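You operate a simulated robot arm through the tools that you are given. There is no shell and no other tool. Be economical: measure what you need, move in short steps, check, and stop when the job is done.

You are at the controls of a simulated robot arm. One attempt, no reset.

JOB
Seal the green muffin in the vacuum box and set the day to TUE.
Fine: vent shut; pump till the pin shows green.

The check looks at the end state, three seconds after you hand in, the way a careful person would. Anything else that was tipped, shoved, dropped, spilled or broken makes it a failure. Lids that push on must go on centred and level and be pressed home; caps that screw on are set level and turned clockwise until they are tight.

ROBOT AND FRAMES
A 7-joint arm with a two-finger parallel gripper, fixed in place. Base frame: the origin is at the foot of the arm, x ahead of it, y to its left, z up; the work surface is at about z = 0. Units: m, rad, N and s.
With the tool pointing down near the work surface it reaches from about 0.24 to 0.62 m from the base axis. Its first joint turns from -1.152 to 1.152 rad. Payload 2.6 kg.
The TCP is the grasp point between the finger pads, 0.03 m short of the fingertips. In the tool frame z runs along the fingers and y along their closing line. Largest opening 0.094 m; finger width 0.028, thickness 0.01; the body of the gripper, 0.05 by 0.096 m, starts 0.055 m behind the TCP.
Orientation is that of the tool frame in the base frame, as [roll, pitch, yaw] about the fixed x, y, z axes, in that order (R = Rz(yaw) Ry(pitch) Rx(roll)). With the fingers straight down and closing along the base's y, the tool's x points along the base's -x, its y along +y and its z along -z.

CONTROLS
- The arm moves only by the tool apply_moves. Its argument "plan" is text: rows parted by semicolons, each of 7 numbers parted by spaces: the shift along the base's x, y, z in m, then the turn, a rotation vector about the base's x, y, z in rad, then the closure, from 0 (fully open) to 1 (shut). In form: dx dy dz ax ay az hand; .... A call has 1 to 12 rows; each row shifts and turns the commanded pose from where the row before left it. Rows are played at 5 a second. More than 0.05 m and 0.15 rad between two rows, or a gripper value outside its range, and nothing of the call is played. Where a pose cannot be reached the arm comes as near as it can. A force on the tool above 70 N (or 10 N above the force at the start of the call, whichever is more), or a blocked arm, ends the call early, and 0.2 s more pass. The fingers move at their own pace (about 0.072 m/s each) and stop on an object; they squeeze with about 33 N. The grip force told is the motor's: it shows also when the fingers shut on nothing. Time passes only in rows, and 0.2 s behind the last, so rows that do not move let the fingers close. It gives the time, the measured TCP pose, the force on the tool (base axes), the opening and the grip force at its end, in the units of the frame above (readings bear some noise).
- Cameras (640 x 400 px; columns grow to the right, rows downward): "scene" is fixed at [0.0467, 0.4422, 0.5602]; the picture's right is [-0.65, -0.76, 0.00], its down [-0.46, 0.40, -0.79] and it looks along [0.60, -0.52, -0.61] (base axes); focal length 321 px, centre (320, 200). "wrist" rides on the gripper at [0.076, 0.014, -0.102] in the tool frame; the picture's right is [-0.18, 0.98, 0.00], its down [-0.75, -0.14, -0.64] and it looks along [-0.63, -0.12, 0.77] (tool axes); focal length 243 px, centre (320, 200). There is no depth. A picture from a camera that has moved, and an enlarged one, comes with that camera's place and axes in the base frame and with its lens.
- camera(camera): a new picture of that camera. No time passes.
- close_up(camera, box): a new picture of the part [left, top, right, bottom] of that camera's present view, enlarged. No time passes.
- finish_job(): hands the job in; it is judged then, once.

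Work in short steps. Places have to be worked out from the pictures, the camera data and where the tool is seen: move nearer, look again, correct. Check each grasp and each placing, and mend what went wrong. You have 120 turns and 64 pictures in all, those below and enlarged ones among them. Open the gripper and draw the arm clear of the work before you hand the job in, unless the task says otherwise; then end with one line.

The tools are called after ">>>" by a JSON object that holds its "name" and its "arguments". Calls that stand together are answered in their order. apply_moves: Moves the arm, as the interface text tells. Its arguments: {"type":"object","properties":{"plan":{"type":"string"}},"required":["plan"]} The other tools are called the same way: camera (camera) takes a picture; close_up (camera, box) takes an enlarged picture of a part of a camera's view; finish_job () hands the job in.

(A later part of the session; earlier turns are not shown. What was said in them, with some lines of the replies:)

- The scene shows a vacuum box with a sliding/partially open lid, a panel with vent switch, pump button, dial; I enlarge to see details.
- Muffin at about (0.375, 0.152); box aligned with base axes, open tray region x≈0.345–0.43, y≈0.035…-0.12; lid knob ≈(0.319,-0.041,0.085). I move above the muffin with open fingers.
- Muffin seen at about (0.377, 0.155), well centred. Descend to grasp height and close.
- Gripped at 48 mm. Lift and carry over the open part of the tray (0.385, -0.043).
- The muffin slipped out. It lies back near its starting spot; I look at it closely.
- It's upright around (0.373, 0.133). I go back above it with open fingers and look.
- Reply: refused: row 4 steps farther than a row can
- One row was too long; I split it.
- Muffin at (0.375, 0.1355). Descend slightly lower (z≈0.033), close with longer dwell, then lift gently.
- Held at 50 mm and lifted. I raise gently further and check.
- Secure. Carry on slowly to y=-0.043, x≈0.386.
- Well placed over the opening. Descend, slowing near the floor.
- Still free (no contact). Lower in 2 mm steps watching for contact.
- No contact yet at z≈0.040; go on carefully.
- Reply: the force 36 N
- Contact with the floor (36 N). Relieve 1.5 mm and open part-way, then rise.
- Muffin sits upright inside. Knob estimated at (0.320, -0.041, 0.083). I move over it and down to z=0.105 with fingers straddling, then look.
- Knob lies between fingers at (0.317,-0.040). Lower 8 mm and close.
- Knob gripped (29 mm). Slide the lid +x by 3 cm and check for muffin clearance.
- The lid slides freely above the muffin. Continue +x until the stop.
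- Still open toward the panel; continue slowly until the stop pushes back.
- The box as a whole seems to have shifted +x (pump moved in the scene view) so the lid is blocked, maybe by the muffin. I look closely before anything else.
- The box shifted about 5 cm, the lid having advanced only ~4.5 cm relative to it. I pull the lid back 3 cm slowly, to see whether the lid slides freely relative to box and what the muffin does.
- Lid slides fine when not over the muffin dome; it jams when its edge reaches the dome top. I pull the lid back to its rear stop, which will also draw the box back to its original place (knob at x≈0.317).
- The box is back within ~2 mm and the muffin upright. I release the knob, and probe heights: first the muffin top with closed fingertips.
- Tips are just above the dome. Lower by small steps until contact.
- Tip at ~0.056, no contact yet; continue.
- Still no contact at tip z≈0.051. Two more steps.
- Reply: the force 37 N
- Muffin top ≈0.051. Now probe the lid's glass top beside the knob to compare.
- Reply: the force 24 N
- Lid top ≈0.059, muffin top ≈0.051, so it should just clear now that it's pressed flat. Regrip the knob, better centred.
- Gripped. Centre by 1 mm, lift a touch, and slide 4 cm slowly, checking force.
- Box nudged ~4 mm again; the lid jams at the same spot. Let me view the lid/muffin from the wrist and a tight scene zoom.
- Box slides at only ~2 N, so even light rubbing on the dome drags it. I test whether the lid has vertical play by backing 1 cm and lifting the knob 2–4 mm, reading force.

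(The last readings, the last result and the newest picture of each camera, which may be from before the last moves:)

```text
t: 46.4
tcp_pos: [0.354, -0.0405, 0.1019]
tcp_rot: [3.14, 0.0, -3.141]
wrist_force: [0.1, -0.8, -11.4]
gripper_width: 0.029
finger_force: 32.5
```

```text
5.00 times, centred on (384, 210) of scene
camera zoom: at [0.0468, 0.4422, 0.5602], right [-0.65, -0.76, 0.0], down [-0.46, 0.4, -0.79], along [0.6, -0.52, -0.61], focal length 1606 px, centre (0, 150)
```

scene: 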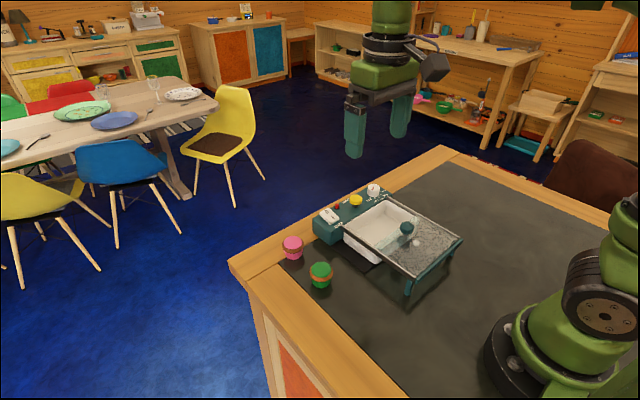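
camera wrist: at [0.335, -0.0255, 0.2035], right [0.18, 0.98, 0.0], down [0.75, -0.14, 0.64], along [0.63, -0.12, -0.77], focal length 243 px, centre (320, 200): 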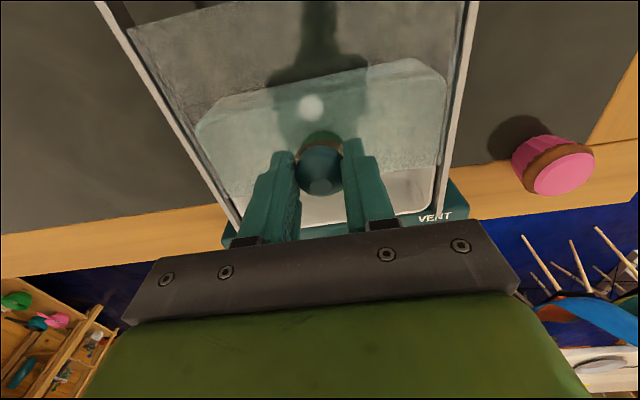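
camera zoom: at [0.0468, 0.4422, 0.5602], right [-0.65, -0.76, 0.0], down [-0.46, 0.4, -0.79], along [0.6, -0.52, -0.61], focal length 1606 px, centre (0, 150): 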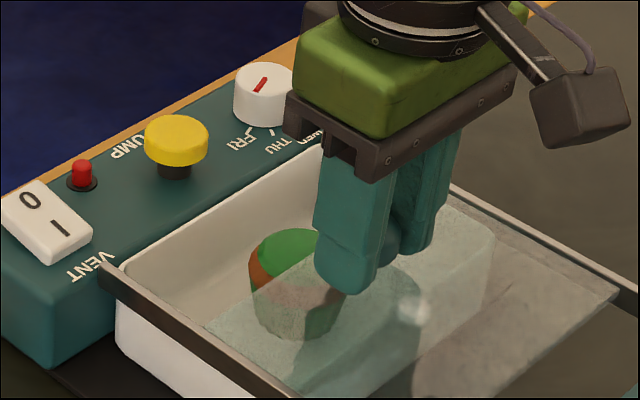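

The lid has ~3–4 mm vertical play in its grooves. I lower 1 mm (off the upper stop) and slide forward with the lid lifted.

>>> {"name": "apply_moves", "arguments": {"plan": "0 0 -0.001 0 0 0 1;0.004 0 0 0 0 0 1;0.004 0 0 0 0 0 1;0.004 0 0 0 0 0 1;0.004 0 0 0 0 0 1;0.004 0 0 0 0 0 1"}}

>>> {"name": "close_up", "arguments": {"camera": "scene", "box": [320, 170, 448, 250]}}

```text
t: 47.8
tcp_pos: [0.3746, -0.0402, 0.1011]
tcp_rot: [3.141, 0.002, -3.139]
wrist_force: [0.7, -0.5, -10.4]
gripper_width: 0.0289
finger_force: 32.9
```

```text
5.00 times, centred on (384, 210) of scene
camera zoom: at [0.0468, 0.4422, 0.5602], right [-0.65, -0.76, 0.0], down [-0.46, 0.4, -0.79], along [0.6, -0.52, -0.61], focal length 1606 px, centre (0, 150)
```

zoom: 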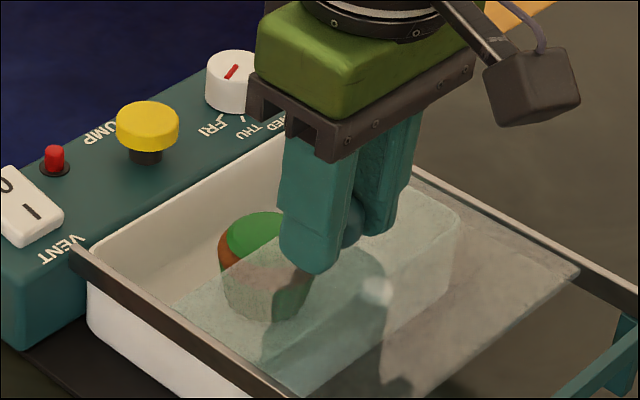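

Lifted too hard, the box came along. I back off to find the neutral height in steps, reading the force.

>>> {"name": "apply_moves", "arguments": {"plan": "-0.004 0 -0.001 0 0 0 1;-0.004 0 0 0 0 0 1;0 0 0 0 0 0 1"}}

>>> {"name": "apply_moves", "arguments": {"plan": "0 0 -0.0007 0 0 0 1;0 0 0 0 0 0 1"}}

>>> {"name": "apply_moves", "arguments": {"plan": "0 0 -0.0007 0 0 0 1;0 0 0 0 0 0 1"}}

>>> {"name": "apply_moves", "arguments": {"plan": "0 0 -0.0007 0 0 0 1;0 0 0 0 0 0 1"}}

>>> {"name": "apply_moves", "arguments": {"plan": "0 0 -0.0007 0 0 0 1;0 0 0 0 0 0 1"}}

```text
t: 48.6
tcp_pos: [0.3654, -0.0411, 0.1018]
tcp_rot: [-3.142, 0.002, -3.141]
wrist_force: [0.8, 2.2, -4.4]
gripper_width: 0.0293
finger_force: 33.3
```

```text
t: 49.2
tcp_pos: [0.3651, -0.0413, 0.1004]
tcp_rot: [-3.14, 0.001, 3.141]
wrist_force: [-0.1, 3.6, 1.1]
gripper_width: 0.0292
finger_force: 33.0
```

```text
t: 49.8
tcp_pos: [0.3652, -0.0421, 0.1]
tcp_rot: [3.139, 0.001, -3.139]
wrist_force: [0.3, 4.2, 1.7]
gripper_width: 0.0293
finger_force: 33.1
```

```text
t: 50.4
tcp_pos: [0.3648, -0.0412, 0.0989]
tcp_rot: [3.14, 0.001, -3.141]
wrist_force: [0.3, 3.0, 1.9]
gripper_width: 0.0291
finger_force: 32.7
```

```text
t: 51.0
tcp_pos: [0.3653, -0.0415, 0.0984]
tcp_rot: [-3.141, 0.002, -3.141]
wrist_force: [0.3, -0.7, 0.8]
gripper_width: 0.0292
finger_force: 32.7
```

Play is about 3 mm. Raise 2 mm (mid-play) and slide forward in short steps.

>>> {"name": "apply_moves", "arguments": {"plan": "0 0 0.001 0 0 0 1;0 0 0.001 0 0 0 1;0.003 0 0 0 0 0 1;0.004 0 0 0 0 0 1;0.004 0 0 0 0 0 1;0.004 0 0 0 0 0 1"}}

>>> {"name": "close_up", "arguments": {"camera": "scene", "box": [320, 170, 448, 250]}}

```text
t: 52.4
tcp_pos: [0.3795, -0.0408, 0.0984]
tcp_rot: [-3.141, -0.004, -3.141]
wrist_force: [0.2, 1.0, -10.6]
gripper_width: 0.0289
finger_force: 32.9
```

```text
5.00 times, centred on (384, 210) of scene
camera zoom: at [0.0468, 0.4422, 0.5602], right [-0.65, -0.76, 0.0], down [-0.46, 0.4, -0.79], along [0.6, -0.52, -0.61], focal length 1606 px, centre (0, 150)
```

zoom: 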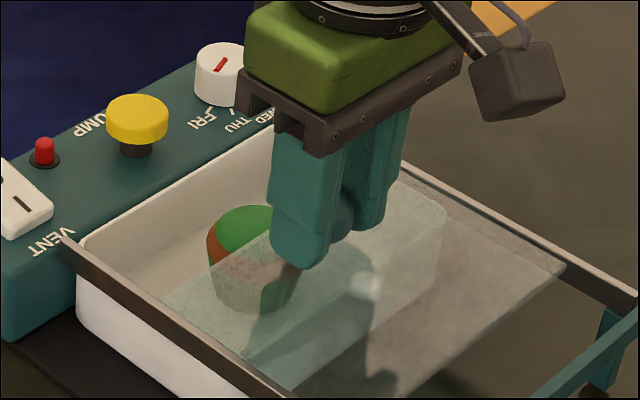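

Now 10.6 N upward load means I'm lifting the box itself; interference with the dome must be very small. I back off 1 cm, then tune the height so the lid floats with only a few N of lift.

>>> {"name": "apply_moves", "arguments": {"plan": "-0.005 0 -0.0005 0 0 0 1;-0.007 0 0 0 0 0 1;0 0 0 0 0 0 1"}}

>>> {"name": "apply_moves", "arguments": {"plan": "0 0 -0.0004 0 0 0 1;0 0 0 0 0 0 1"}}

>>> {"name": "apply_moves", "arguments": {"plan": "0 0 -0.0004 0 0 0 1;0 0 0 0 0 0 1"}}

```text
t: 53.2
tcp_pos: [0.3681, -0.0413, 0.0984]
tcp_rot: [-3.141, -0.002, 3.141]
wrist_force: [0.4, 0.3, -10.0]
gripper_width: 0.0291
finger_force: 32.6
```

```text
t: 53.8
tcp_pos: [0.3688, -0.042, 0.0974]
tcp_rot: [-3.141, 0.0, 3.14]
wrist_force: [-0.2, -0.5, -5.1]
gripper_width: 0.0291
finger_force: 33.3
```

```text
t: 54.4
tcp_pos: [0.3687, -0.0413, 0.0976]
tcp_rot: [3.141, 0.003, -3.14]
wrist_force: [-0.3, -1.3, -1.6]
gripper_width: 0.0294
finger_force: 33.4
```

At -1.6 N the lid is about floating. Slide forward 2 cm and check.

>>> {"name": "apply_moves", "arguments": {"plan": "0.003 0 0 0 0 0 1;0.004 0 0 0 0 0 1;0.004 0 0 0 0 0 1;0.004 0 0 0 0 0 1;0.004 0 0 0 0 0 1"}}

>>> {"name": "close_up", "arguments": {"camera": "scene", "box": [320, 170, 448, 250]}}

```text
t: 55.6
tcp_pos: [0.3884, -0.0411, 0.099]
tcp_rot: [3.141, 0.001, -3.141]
wrist_force: [-1.4, -1.0, 0.4]
gripper_width: 0.029
finger_force: 33.2
```

```text
5.00 times, centred on (384, 210) of scene
camera zoom: at [0.0467, 0.4422, 0.5602], right [-0.65, -0.76, 0.0], down [-0.46, 0.4, -0.79], along [0.6, -0.52, -0.61], focal length 1606 px, centre (0, 150)
```

zoom: 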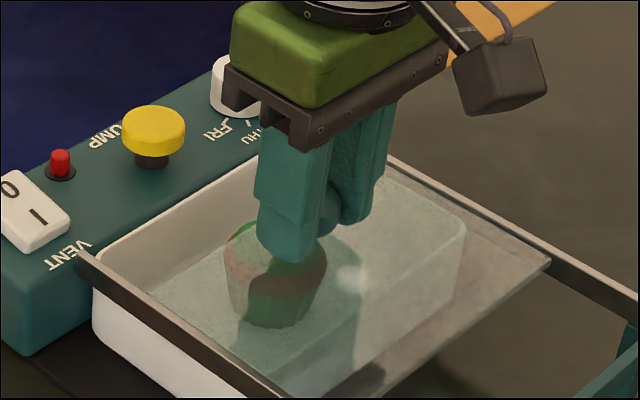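

The lid passed over the dome with the box staying. Continue forward to close.

>>> {"name": "apply_moves", "arguments": {"plan": "0.003 0 0 0 0 0 1;0.004 0 0 0 0 0 1;0.004 0 0 0 0 0 1;0.004 0 0 0 0 0 1;0.004 0 0 0 0 0 1;0.003 0 0 0 0 0 1"}}

>>> {"name": "close_up", "arguments": {"camera": "scene", "box": [310, 170, 438, 250]}}

```text
t: 57.0
tcp_pos: [0.4093, -0.0405, 0.0975]
tcp_rot: [3.141, -0.001, -3.139]
wrist_force: [-0.2, 1.6, -2.4]
gripper_width: 0.0292
finger_force: 32.9
```

```text
5.00 times, centred on (374, 210) of scene
camera zoom: at [0.0468, 0.4422, 0.5602], right [-0.65, -0.76, 0.0], down [-0.46, 0.4, -0.79], along [0.6, -0.52, -0.61], focal length 1606 px, centre (50, 150)
```

zoom: 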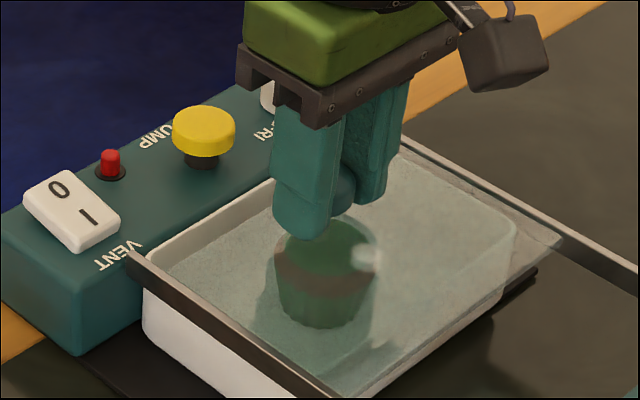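

Works. Nearly closed; a further ~1.2 cm in small steps.

>>> {"name": "apply_moves", "arguments": {"plan": "0.003 0 0 0 0 0 1;0.004 0 0 0 0 0 1;0.003 0 0 0 0 0 1;0.002 0 0 0 0 0 1"}}

>>> {"name": "close_up", "arguments": {"camera": "scene", "box": [310, 170, 438, 250]}}

```text
t: 58.0
tcp_pos: [0.4201, -0.0398, 0.0979]
tcp_rot: [3.141, -0.003, -3.141]
wrist_force: [0.4, 0.3, -10.7]
gripper_width: 0.0292
finger_force: 32.7
```

```text
5.00 times, centred on (374, 210) of scene
camera zoom: at [0.0468, 0.4422, 0.5602], right [-0.65, -0.76, 0.0], down [-0.46, 0.4, -0.79], along [0.6, -0.52, -0.61], focal length 1606 px, centre (50, 150)
```

zoom: 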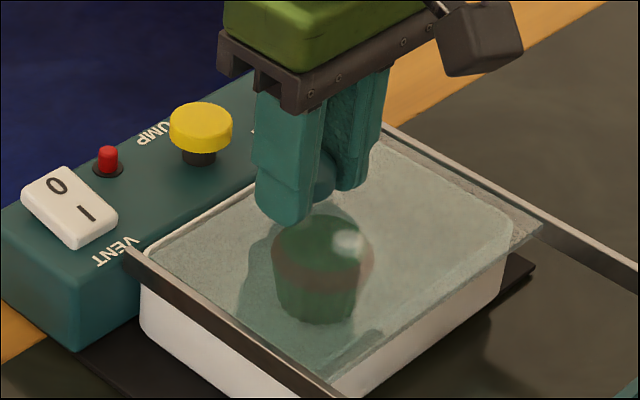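

Slight lift load again; lower 1.2 mm to relieve, then push the last few mm.

>>> {"name": "apply_moves", "arguments": {"plan": "0 0 -0.0008 0 0 0 1;0 0 0 0 0 0 1"}}

>>> {"name": "apply_moves", "arguments": {"plan": "0 0 -0.0005 0 0 0 1;0 0 0 0 0 0 1"}}

>>> {"name": "apply_moves", "arguments": {"plan": "0.002 0 0 0 0 0 1;0.003 0 0 0 0 0 1;0.003 0 0 0 0 0 1"}}

>>> {"name": "close_up", "arguments": {"camera": "scene", "box": [310, 170, 438, 250]}}

```text
t: 58.6
tcp_pos: [0.4213, -0.0407, 0.0975]
tcp_rot: [-3.139, 0.0, -3.142]
wrist_force: [-1.3, -0.3, -9.8]
gripper_width: 0.0288
finger_force: 32.9
```

```text
t: 59.2
tcp_pos: [0.4215, -0.0407, 0.0985]
tcp_rot: [-3.141, 0.003, -3.14]
wrist_force: [-0.9, 0.6, -5.0]
gripper_width: 0.0292
finger_force: 33.0
```

```text
t: 60.0
tcp_pos: [0.4306, -0.0414, 0.0981]
tcp_rot: [3.141, 0.001, -3.141]
wrist_force: [-0.2, 2.1, -0.2]
gripper_width: 0.0291
finger_force: 33.0
```

```text
5.00 times, centred on (374, 210) of scene
camera zoom: at [0.0467, 0.4422, 0.5602], right [-0.65, -0.76, 0.0], down [-0.46, 0.4, -0.79], along [0.6, -0.52, -0.61], focal length 1606 px, centre (50, 150)
```

zoom: 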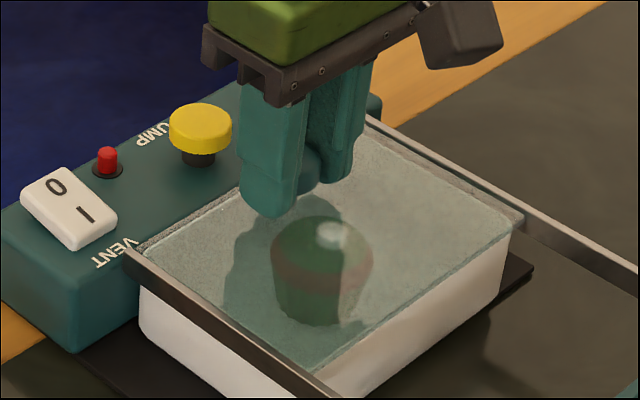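

Lid appears closed against the panel. Nudge 1.5 mm more to confirm the stop, then release and rise, and inspect from above.

>>> {"name": "apply_moves", "arguments": {"plan": "0.0015 0 -0.0005 0 0 0 1;0 0 0 0 0 0 1;0 0 0 0 0 0 0.4;0 0 0 0 0 0 0.3;0 0 0.03 0 0 0 0.3;-0.03 0 0.03 0 0 0 0.3;-0.03 0 0.03 0 0 0 0.3;-0.03 0 0.03 0 0 0 0.6;0 0 0 0 0 0 1;0 0 0 0 0 0 1"}}

>>> {"name": "camera", "arguments": {"camera": "wrist"}}

>>> {"name": "close_up", "arguments": {"camera": "scene", "box": [270, 170, 480, 301]}}

```text
t: 62.2
tcp_pos: [0.3409, -0.0416, 0.2159]
tcp_rot: [-3.141, -0.001, -3.141]
wrist_force: [-0.6, -0.7, -0.2]
gripper_width: 0.0003
finger_force: 33.3
```

```text
17 pictures are left
camera wrist: at [0.2657, -0.0281, 0.3182], right [0.18, 0.98, 0.0], down [0.75, -0.14, 0.64], along [0.63, -0.12, -0.77], focal length 243 px, centre (320, 200)
```

wrist: 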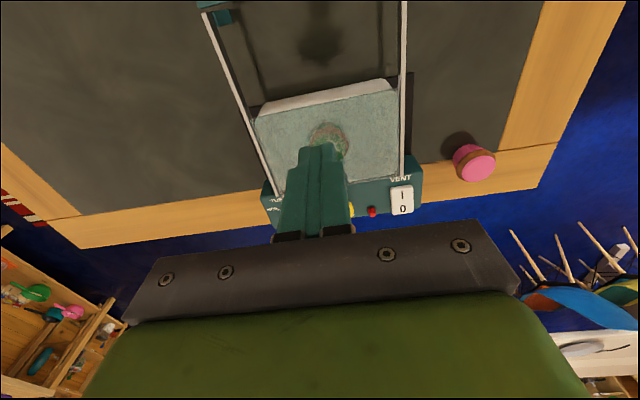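

```text
3.05 times, centred on (375, 236) of scene
camera zoom: at [0.0467, 0.4422, 0.5602], right [-0.65, -0.76, 0.0], down [-0.46, 0.4, -0.79], along [0.6, -0.52, -0.61], focal length 979 px, centre (152, 92)
```

zoom: 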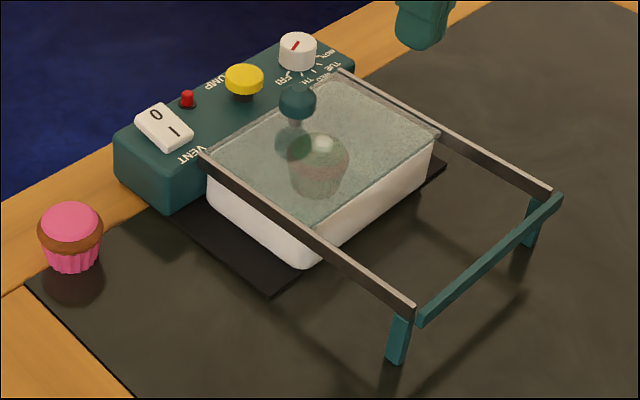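

Lid closed over tray. Now look at the panel controls closely (vent rocker state, dial pointer).

>>> {"name": "close_up", "arguments": {"camera": "scene", "box": [305, 175, 393, 230]}}

```text
7.27 times, centred on (349, 202) of scene
camera zoom: at [0.0467, 0.4422, 0.5602], right [-0.65, -0.76, 0.0], down [-0.46, 0.4, -0.79], along [0.6, -0.52, -0.61], focal length 2336 px, centre (109, 182)
```

zoom: 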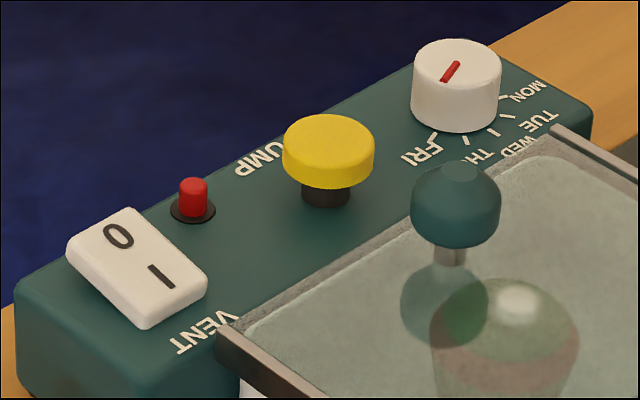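

Rocker tilts down at "I" (open), so press the "0" end, at about (0.508, 0.040), top ≈0.07. Move there with closed fingers (bias +x so only the 0 half is touched).

>>> {"name": "apply_moves", "arguments": {"plan": "0.035 0.016 -0.02 0 0 0 1;0.035 0.016 -0.02 0 0 0 1;0.035 0.016 -0.02 0 0 0 1;0.035 0.016 -0.02 0 0 0 1;0.033 0.017 -0.015 0 0 0 1;0 0 -0.01 0 0 0 1;0 0 0 0 0 0 1"}}

>>> {"name": "close_up", "arguments": {"camera": "scene", "box": [290, 150, 386, 210]}}

```text
t: 63.8
tcp_pos: [0.515, 0.0388, 0.1116]
tcp_rot: [-3.141, 0.0, 3.141]
wrist_force: [0.4, -0.8, 0.2]
gripper_width: 0.0001
finger_force: 33.1
```

```text
6.67 times, centred on (338, 180) of scene
camera zoom: at [0.0468, 0.4422, 0.5602], right [-0.65, -0.76, 0.0], down [-0.46, 0.4, -0.79], along [0.6, -0.52, -0.61], focal length 2141 px, centre (200, 333)
```

zoom: 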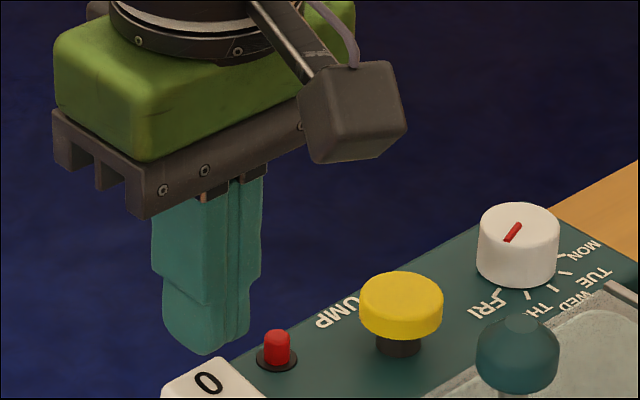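

Tip aligns with the "0". Shift 6 mm further out and press down stepwise.

>>> {"name": "apply_moves", "arguments": {"plan": "0.006 0 -0.003 0 0 0 1;0 0 -0.003 0 0 0 1;0 0 -0.003 0 0 0 1;0 0 -0.002 0 0 0 1"}}

>>> {"name": "apply_moves", "arguments": {"plan": "0 0 -0.002 0 0 0 1;0 0 -0.002 0 0 0 1"}}

>>> {"name": "apply_moves", "arguments": {"plan": "0 0 -0.0015 0 0 0 1;0 0 -0.0015 0 0 0 1"}}

```text
t: 64.8
tcp_pos: [0.5201, 0.0401, 0.1005]
tcp_rot: [3.141, 0.0, -3.142]
wrist_force: [-0.5, -0.4, 0.2]
gripper_width: 0.0
finger_force: 33.5
```

```text
t: 65.4
tcp_pos: [0.5204, 0.0412, 0.0977]
tcp_rot: [3.14, 0.001, -3.141]
wrist_force: [4.0, 0.3, 6.7]
gripper_width: 0.0
finger_force: 33.0
```

```text
t: 66.0
tcp_pos: [0.52, 0.0392, 0.0936]
tcp_rot: [3.139, 0.002, 3.142]
wrist_force: [0.0, -0.6, 6.0]
gripper_width: 0.0002
finger_force: 32.6
```

Contact; rocker is turning at ~6 N. Continue pressing.

>>> {"name": "apply_moves", "arguments": {"plan": "0 0 -0.0015 0 0 0 1;0 0 -0.0015 0 0 0 1"}}

>>> {"name": "apply_moves", "arguments": {"plan": "0 0 -0.001 0 0 0 1;0 0 -0.001 0 0 0 1"}}

```text
t: 66.6
tcp_pos: [0.5213, 0.0388, 0.0942]
tcp_rot: [3.14, 0.006, 3.139]
wrist_force: [-8.1, -2.0, 33.3]
gripper_width: 0.0001
finger_force: 33.2
```

```text
t: 67.2
tcp_pos: [0.5204, 0.0393, 0.0941]
tcp_rot: [3.139, 0.009, 3.14]
wrist_force: [-10.7, -3.3, 43.8]
gripper_width: 0.0
finger_force: 33.8
```

Bottomed out. Rise and move over the pump button at about (0.498,-0.045), then view.

>>> {"name": "apply_moves", "arguments": {"plan": "0 0 0.015 0 0 0 1;0 0 0.02 0 0 0 1;-0.008 -0.03 0 0 0 0 1;-0.008 -0.03 0 0 0 0 1;-0.007 -0.024 0 0 0 0 1;0 0 0 0 0 0 1"}}

>>> {"name": "close_up", "arguments": {"camera": "scene", "box": [305, 165, 393, 220]}}

```text
t: 68.6
tcp_pos: [0.4974, -0.0453, 0.1234]
tcp_rot: [3.141, 0.0, 3.141]
wrist_force: [0.3, 0.4, -0.2]
gripper_width: 0.0002
finger_force: 32.9
```

```text
7.27 times, centred on (349, 192) of scene
camera zoom: at [0.0468, 0.4422, 0.5602], right [-0.65, -0.76, 0.0], down [-0.46, 0.4, -0.79], along [0.6, -0.52, -0.61], focal length 2336 px, centre (109, 254)
```

zoom: 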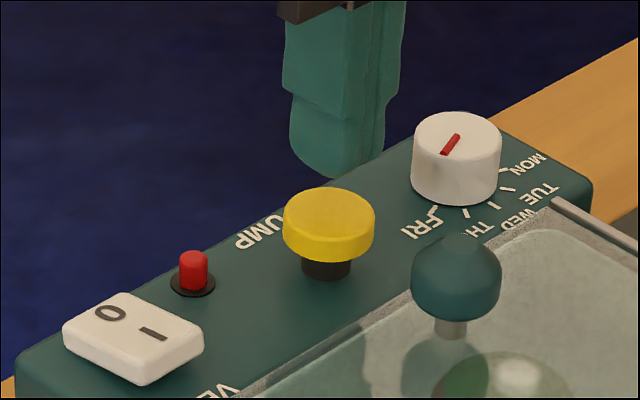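

Rocker now down at "0": vent shut. Shift +6 mm in x onto the pump cap and press down to find its travel.

>>> {"name": "apply_moves", "arguments": {"plan": "0.006 -0.001 -0.012 0 0 0 1;0 0 -0.006 0 0 0 1;0 0 -0.003 0 0 0 1;0 0 -0.003 0 0 0 1;0 0 -0.003 0 0 0 1"}}

>>> {"name": "apply_moves", "arguments": {"plan": "0 0 -0.002 0 0 0 1;0 0 -0.002 0 0 0 1"}}

>>> {"name": "close_up", "arguments": {"camera": "scene", "box": [305, 165, 393, 220]}}

```text
t: 69.8
tcp_pos: [0.5049, -0.0455, 0.0965]
tcp_rot: [3.141, 0.001, -3.14]
wrist_force: [1.5, 0.8, 4.3]
gripper_width: 0.0
finger_force: 33.1
```

```text
t: 70.4
tcp_pos: [0.5031, -0.0452, 0.0932]
tcp_rot: [3.142, 0.001, -3.141]
wrist_force: [2.6, 1.1, 5.3]
gripper_width: 0.0
finger_force: 33.6
```

```text
7.27 times, centred on (349, 192) of scene
camera zoom: at [0.0467, 0.4422, 0.5602], right [-0.65, -0.76, 0.0], down [-0.46, 0.4, -0.79], along [0.6, -0.52, -0.61], focal length 2336 px, centre (109, 254)
```

zoom: 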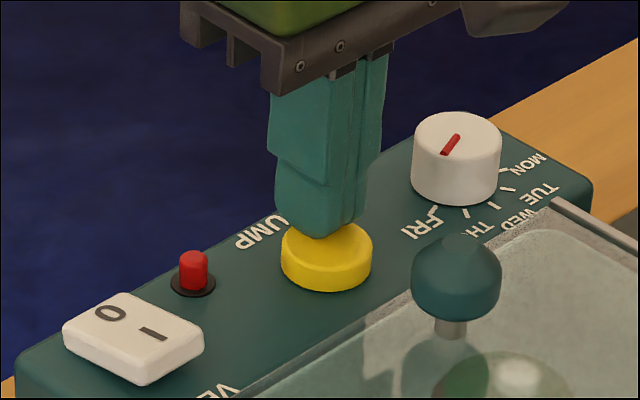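

Pump travels at ~5 N. Do full strokes: bottom, release, repeat a few times.

>>> {"name": "apply_moves", "arguments": {"plan": "0 0 -0.002 0 0 0 1;0 0 0 0 0 0 1;0 0 0.013 0 0 0 1;0 0 0 0 0 0 1;0 0 -0.013 0 0 0 1;0 0 0 0 0 0 1;0 0 0.013 0 0 0 1;0 0 0 0 0 0 1;0 0 -0.013 0 0 0 1;0 0 0 0 0 0 1;0 0 0.013 0 0 0 1;0 0 0 0 0 0 1"}}

>>> {"name": "close_up", "arguments": {"camera": "scene", "box": [305, 165, 393, 220]}}

```text
t: 73.0
tcp_pos: [0.5012, -0.046, 0.1043]
tcp_rot: [-3.141, -0.001, 3.142]
wrist_force: [-0.6, 0.3, 2.2]
gripper_width: 0.0002
finger_force: 32.3
```

```text
7.27 times, centred on (349, 192) of scene
camera zoom: at [0.0467, 0.4422, 0.5602], right [-0.65, -0.76, 0.0], down [-0.46, 0.4, -0.79], along [0.6, -0.52, -0.61], focal length 2336 px, centre (109, 254)
```

zoom: 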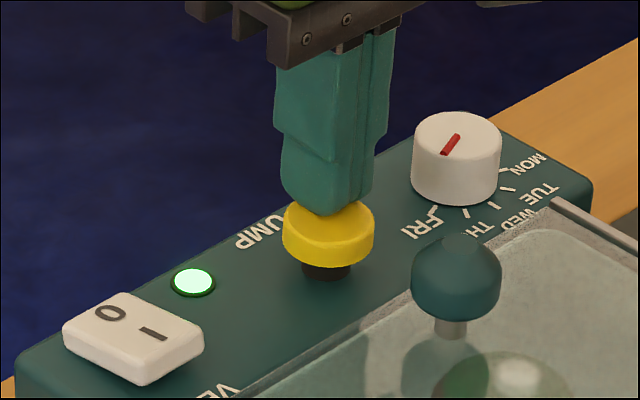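

Pin is green. Dial pointer is at FRI (≈108°); TUE is at ≈216° about +z, so a +1.885 rad turn. Dial centre ≈(0.499,-0.113), top ≈0.073. I rise, go over it and pre-rotate the tool by −0.94 rad, opening to ~5 cm.

>>> {"name": "apply_moves", "arguments": {"plan": "0 0 0.02 0 0 0 1;0 -0.01 0.01 0 0 -0.134 1;0 -0.02 0 0 0 -0.134 0.8;-0.001 -0.02 0 0 0 -0.134 0.6;-0.001 -0.0165 0 0 0 -0.134 0.47;0 0 0 0 0 -0.134 0.47;0 0 0 0 0 -0.134 0.47;0 0 0 0 0 -0.136 0.47;0 0 0 0 0 0 0.47"}}

>>> {"name": "camera", "arguments": {"camera": "wrist"}}

>>> {"name": "close_up", "arguments": {"camera": "scene", "box": [325, 150, 421, 210]}}

```text
t: 75.0
tcp_pos: [0.5005, -0.1107, 0.1336]
tcp_rot: [-3.141, 0.0, 2.2]
wrist_force: [-0.7, -0.2, 0.6]
gripper_width: 0.0498
finger_force: 0.1
```

```text
10 pictures are left
camera wrist: at [0.4686, -0.0417, 0.2358], right [0.9, 0.43, 0.0], down [0.33, -0.69, 0.64], along [0.28, -0.58, -0.77], focal length 243 px, centre (320, 200)
```

wrist: 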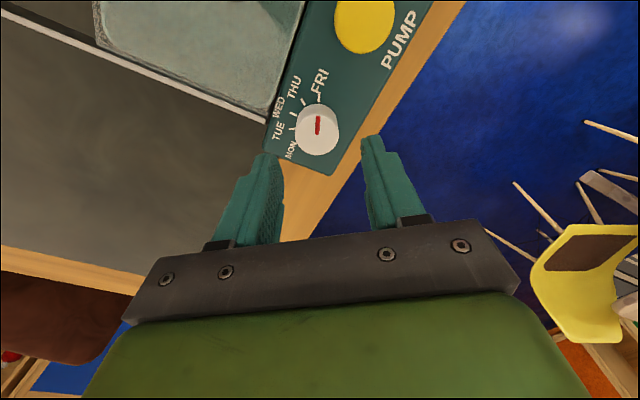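

```text
6.67 times, centred on (373, 180) of scene
camera zoom: at [0.0467, 0.4422, 0.5602], right [-0.65, -0.76, 0.0], down [-0.46, 0.4, -0.79], along [0.6, -0.52, -0.61], focal length 2141 px, centre (-33, 333)
```

zoom: 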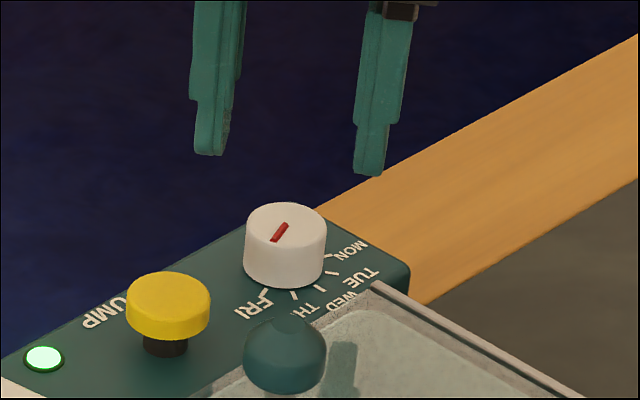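

Both views, corrected by the fingertip offsets, put the dial at (0.499,-0.110): below the TCP. Descend to z≈0.091.

>>> {"name": "apply_moves", "arguments": {"plan": "-0.001 0 -0.02 0 0 0 0.47;0 0 -0.012 0 0 0 0.47;0 0 -0.006 0 0 0 0.47;0 0 -0.005 0 0 0 0.47;0 0 0 0 0 0 0.47"}}

>>> {"name": "close_up", "arguments": {"camera": "scene", "box": [325, 150, 421, 210]}}

```text
t: 76.2
tcp_pos: [0.5012, -0.1117, 0.09]
tcp_rot: [-3.142, -0.001, 2.202]
wrist_force: [0.3, -0.1, 0.4]
gripper_width: 0.05
finger_force: 0.0
```

```text
6.67 times, centred on (373, 180) of scene
camera zoom: at [0.0467, 0.4422, 0.5602], right [-0.65, -0.76, 0.0], down [-0.46, 0.4, -0.79], along [0.6, -0.52, -0.61], focal length 2141 px, centre (-33, 333)
```

zoom: 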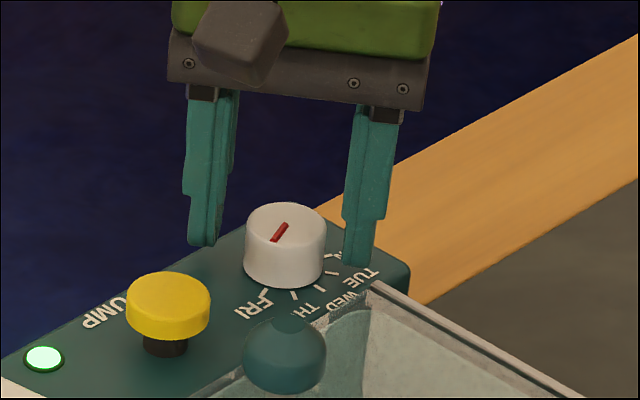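

Well straddled. Close and start turning +z by 0.4 rad, checking.

>>> {"name": "apply_moves", "arguments": {"plan": "0 0 0 0 0 0 0.7;0 0 0 0 0 0 1;0 0 0 0 0 0 1;0 0 0 0 0 0.1 1;0 0 0 0 0 0.15 1;0 0 0 0 0 0.15 1;0 0 0 0 0 0 1"}}

>>> {"name": "close_up", "arguments": {"camera": "scene", "box": [315, 150, 411, 210]}}

```text
t: 77.8
tcp_pos: [0.5004, -0.1118, 0.0907]
tcp_rot: [-3.141, -0.001, 2.603]
wrist_force: [1.0, 2.0, -0.2]
gripper_width: 0.0311
finger_force: 32.8
```

```text
6.67 times, centred on (363, 180) of scene
camera zoom: at [0.0468, 0.4422, 0.5602], right [-0.65, -0.76, 0.0], down [-0.46, 0.4, -0.79], along [0.6, -0.52, -0.61], focal length 2141 px, centre (33, 333)
```

zoom: 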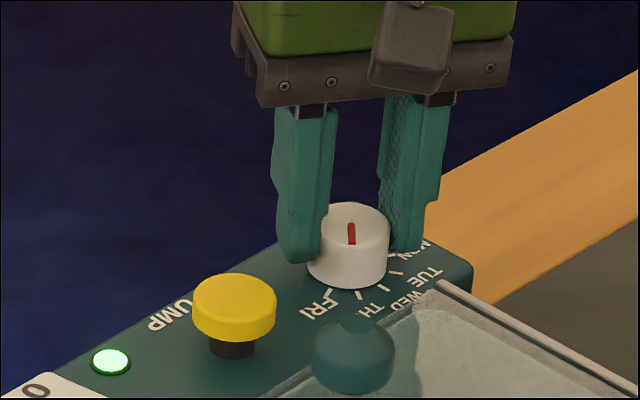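

Turning properly with box still. Continue the remaining +1.485 rad.

>>> {"name": "apply_moves", "arguments": {"plan": "0 0 0 0 0 0.1485 1;0 0 0 0 0 0.1485 1;0 0 0 0 0 0.1485 1;0 0 0 0 0 0.1485 1;0 0 0 0 0 0.1485 1;0 0 0 0 0 0.1485 1;0 0 0 0 0 0.1485 1;0 0 0 0 0 0.1485 1;0 0 0 0 0 0.1485 1;0 0 0 0 0 0.1485 1;0 0 0 0 0 0 1"}}

>>> {"name": "close_up", "arguments": {"camera": "scene", "box": [340, 165, 396, 200]}}

```text
t: 80.2
tcp_pos: [0.5007, -0.1134, 0.0904]
tcp_rot: [3.141, -0.001, -2.193]
wrist_force: [0.2, -0.7, 0.1]
gripper_width: 0.0312
finger_force: 33.2
```

```text
11.43 times, centred on (368, 182) of scene
camera zoom: at [0.0468, 0.4422, 0.5602], right [-0.65, -0.76, 0.0], down [-0.46, 0.4, -0.79], along [0.6, -0.52, -0.61], focal length 3671 px, centre (-229, 400)
```

zoom: 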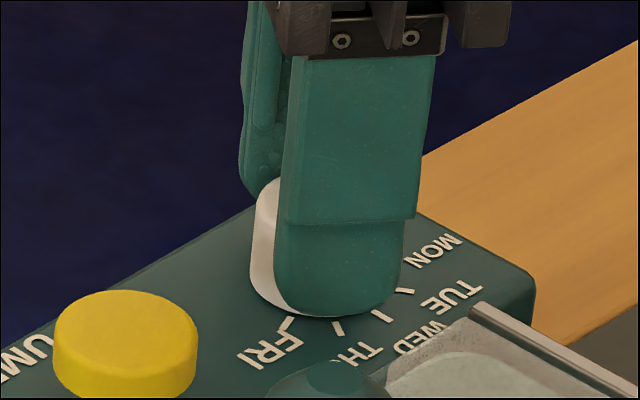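

Release and rise straight up, then check the pointer.

>>> {"name": "apply_moves", "arguments": {"plan": "0 0 0 0 0 0 0.6;0 0 0 0 0 0 0.45;0 0 0 0 0 0 0.45;0 0 0.015 0 0 0 0.45;0 0 0.03 0 0 0 0.45;0 0 0.03 0 0 0 0.45"}}

>>> {"name": "close_up", "arguments": {"camera": "scene", "box": [300, 160, 396, 220]}}

```text
t: 81.6
tcp_pos: [0.5001, -0.112, 0.166]
tcp_rot: [-3.141, 0.0, -2.195]
wrist_force: [0.3, -0.7, -0.4]
gripper_width: 0.0515
finger_force: 0.1
```

```text
6.67 times, centred on (348, 190) of scene
camera zoom: at [0.0468, 0.4422, 0.5602], right [-0.65, -0.76, 0.0], down [-0.46, 0.4, -0.79], along [0.6, -0.52, -0.61], focal length 2141 px, centre (133, 267)
```

zoom: 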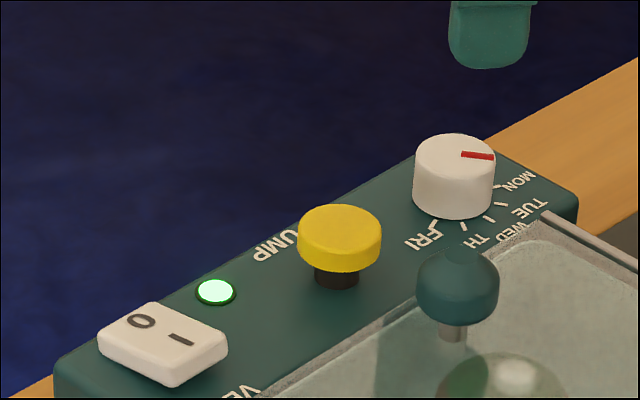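

Pointer looks near TUE; one tight zoom to measure its angle precisely.

>>> {"name": "close_up", "arguments": {"camera": "scene", "box": [356, 176, 388, 196]}}

```text
16.00 times, centred on (372, 186) of scene
camera zoom: at [0.0468, 0.4422, 0.5602], right [-0.65, -0.76, 0.0], down [-0.46, 0.4, -0.79], along [0.6, -0.52, -0.61], focal length 5139 px, centre (-512, 424)
```

zoom: 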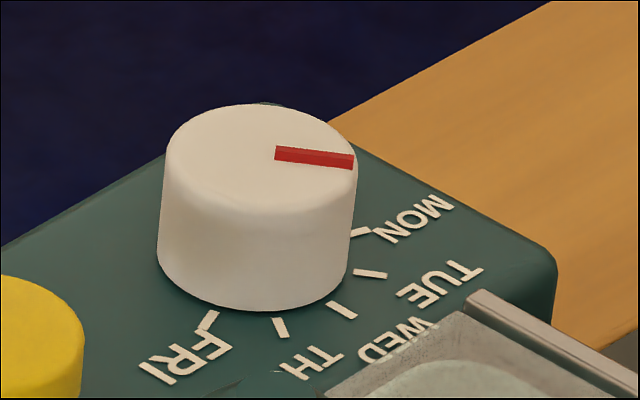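

Pointer is parallel to the TUE tick. Remaining: the box sits ~2 cm beyond its original place; I'll nudge it back gently from the far side of the panel. First go behind it, turning the tool back and closing.

>>> {"name": "apply_moves", "arguments": {"plan": "0.016 0.014 0 0 0 -0.135 1;0.016 0.014 0 0 0 -0.135 1;0.016 0.014 0 0 0 -0.135 1;0.016 0.014 0 0 0 -0.135 1;0.016 0.013 0 0 0 -0.135 1;0 0 0 0 0 -0.135 1;0 0 0 0 0 -0.135 1;0 0 -0.04 0 0 0 1;0 0 -0.03 0 0 0 1;0 0 -0.03 0 0 0 1;0 0 0 0 0 0 1"}}

>>> {"name": "camera", "arguments": {"camera": "scene"}}

```text
t: 84.0
tcp_pos: [0.5806, -0.0426, 0.065]
tcp_rot: [3.141, 0.001, -3.14]
wrist_force: [1.0, 0.5, 0.6]
gripper_width: 0.0
finger_force: 33.2
```

```text
3 pictures are left
```

scene: 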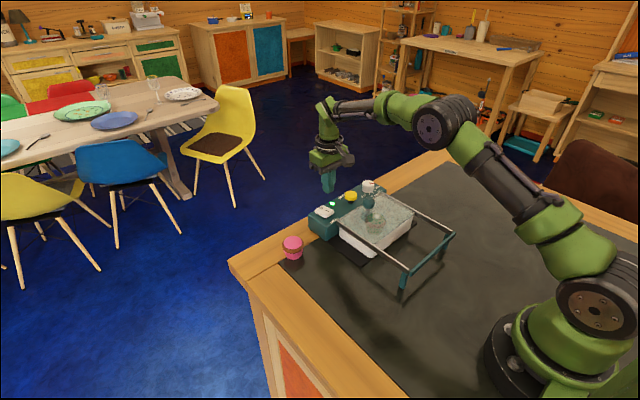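

Fingers are behind the panel, at low height. Approach and push gently to x≈0.521 (≈2 cm back), reading force.

>>> {"name": "apply_moves", "arguments": {"plan": "-0.01 0 0 0 0 0 1;-0.012 0 0 0 0 0 1;-0.008 0 0 0 0 0 1;-0.004 0 0 0 0 0 1;-0.004 0 0 0 0 0 1"}}

>>> {"name": "apply_moves", "arguments": {"plan": "-0.003 0 0 0 0 0 1;-0.004 0 0 0 0 0 1;-0.004 0 0 0 0 0 1;-0.003 0 0 0 0 0 1"}}

>>> {"name": "close_up", "arguments": {"camera": "scene", "box": [270, 170, 480, 301]}}

```text
t: 85.2
tcp_pos: [0.5428, -0.0418, 0.0663]
tcp_rot: [3.141, 0.003, -3.141]
wrist_force: [5.7, -0.5, 1.5]
gripper_width: 0.0
finger_force: 33.6
```

```text
t: 86.2
tcp_pos: [0.5281, -0.0418, 0.0653]
tcp_rot: [-3.141, 0.0, -3.14]
wrist_force: [5.7, 0.4, 0.4]
gripper_width: 0.0001
finger_force: 33.2
```

```text
3.05 times, centred on (375, 236) of scene
camera zoom: at [0.0467, 0.4422, 0.5602], right [-0.65, -0.76, 0.0], down [-0.46, 0.4, -0.79], along [0.6, -0.52, -0.61], focal length 979 px, centre (152, 92)
```

zoom: 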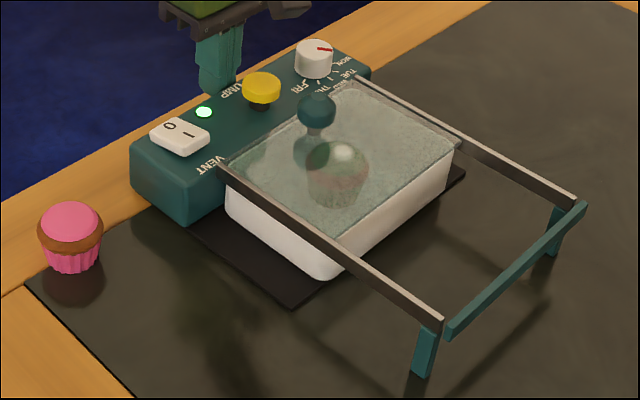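

The box is back at its original place; lid closed, pin green, vent at 0, dial at TUE. Withdraw: back off in +x, rise, open, and draw clear.

>>> {"name": "apply_moves", "arguments": {"plan": "0.01 0 0 0 0 0 1;0.02 0 0 0 0 0 1;0.01 0 0 0 0 0 1;0 0 0.04 0 0 0 1;0 0 0.045 0 0 0 1;0 0 0.045 0 0 0 1;0 0 0.045 0 0 0 1;-0.04 0 0.03 0 0 0 0.5;-0.045 0.01 0.01 0 0 0 0;-0.045 0.01 0 0 0 0 0;-0.045 0.01 0 0 0 0 0;0 0 0 0 0 0 0"}}

>>> {"name": "close_up", "arguments": {"camera": "scene", "box": [280, 170, 440, 270]}}

```text
t: 88.8
tcp_pos: [0.3915, -0.013, 0.2799]
tcp_rot: [3.14, 0.0, -3.139]
wrist_force: [-0.4, -0.4, -0.3]
gripper_width: 0.0938
finger_force: 0.0
```

```text
4.00 times, centred on (360, 220) of scene
camera zoom: at [0.0467, 0.4422, 0.5602], right [-0.65, -0.76, 0.0], down [-0.46, 0.4, -0.79], along [0.6, -0.52, -0.61], focal length 1285 px, centre (160, 120)
```

zoom: 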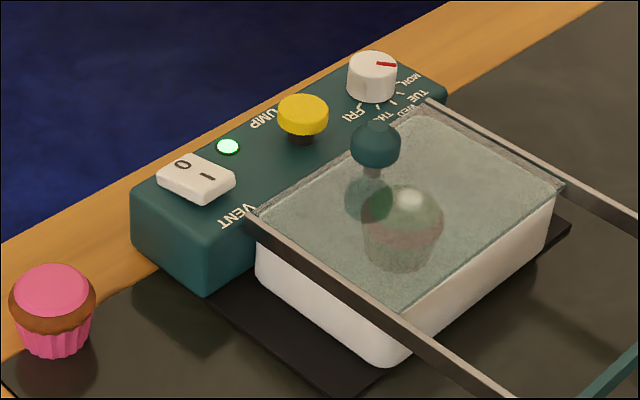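

Everything is in the required state, with the arm clear and the gripper open; handing in.

>>> {"name": "finish_job", "arguments": {}}

```text
The job is handed in.
```

The green muffin is sealed in the vacuum box: lid closed, vent shut at 0, pin green, dial on TUE. The muffin slipped from the gripper once while I carried it and landed upright. The box slid about 5 cm when the lid jammed on the muffin, and I moved it back to its original place as far as the pictures show.
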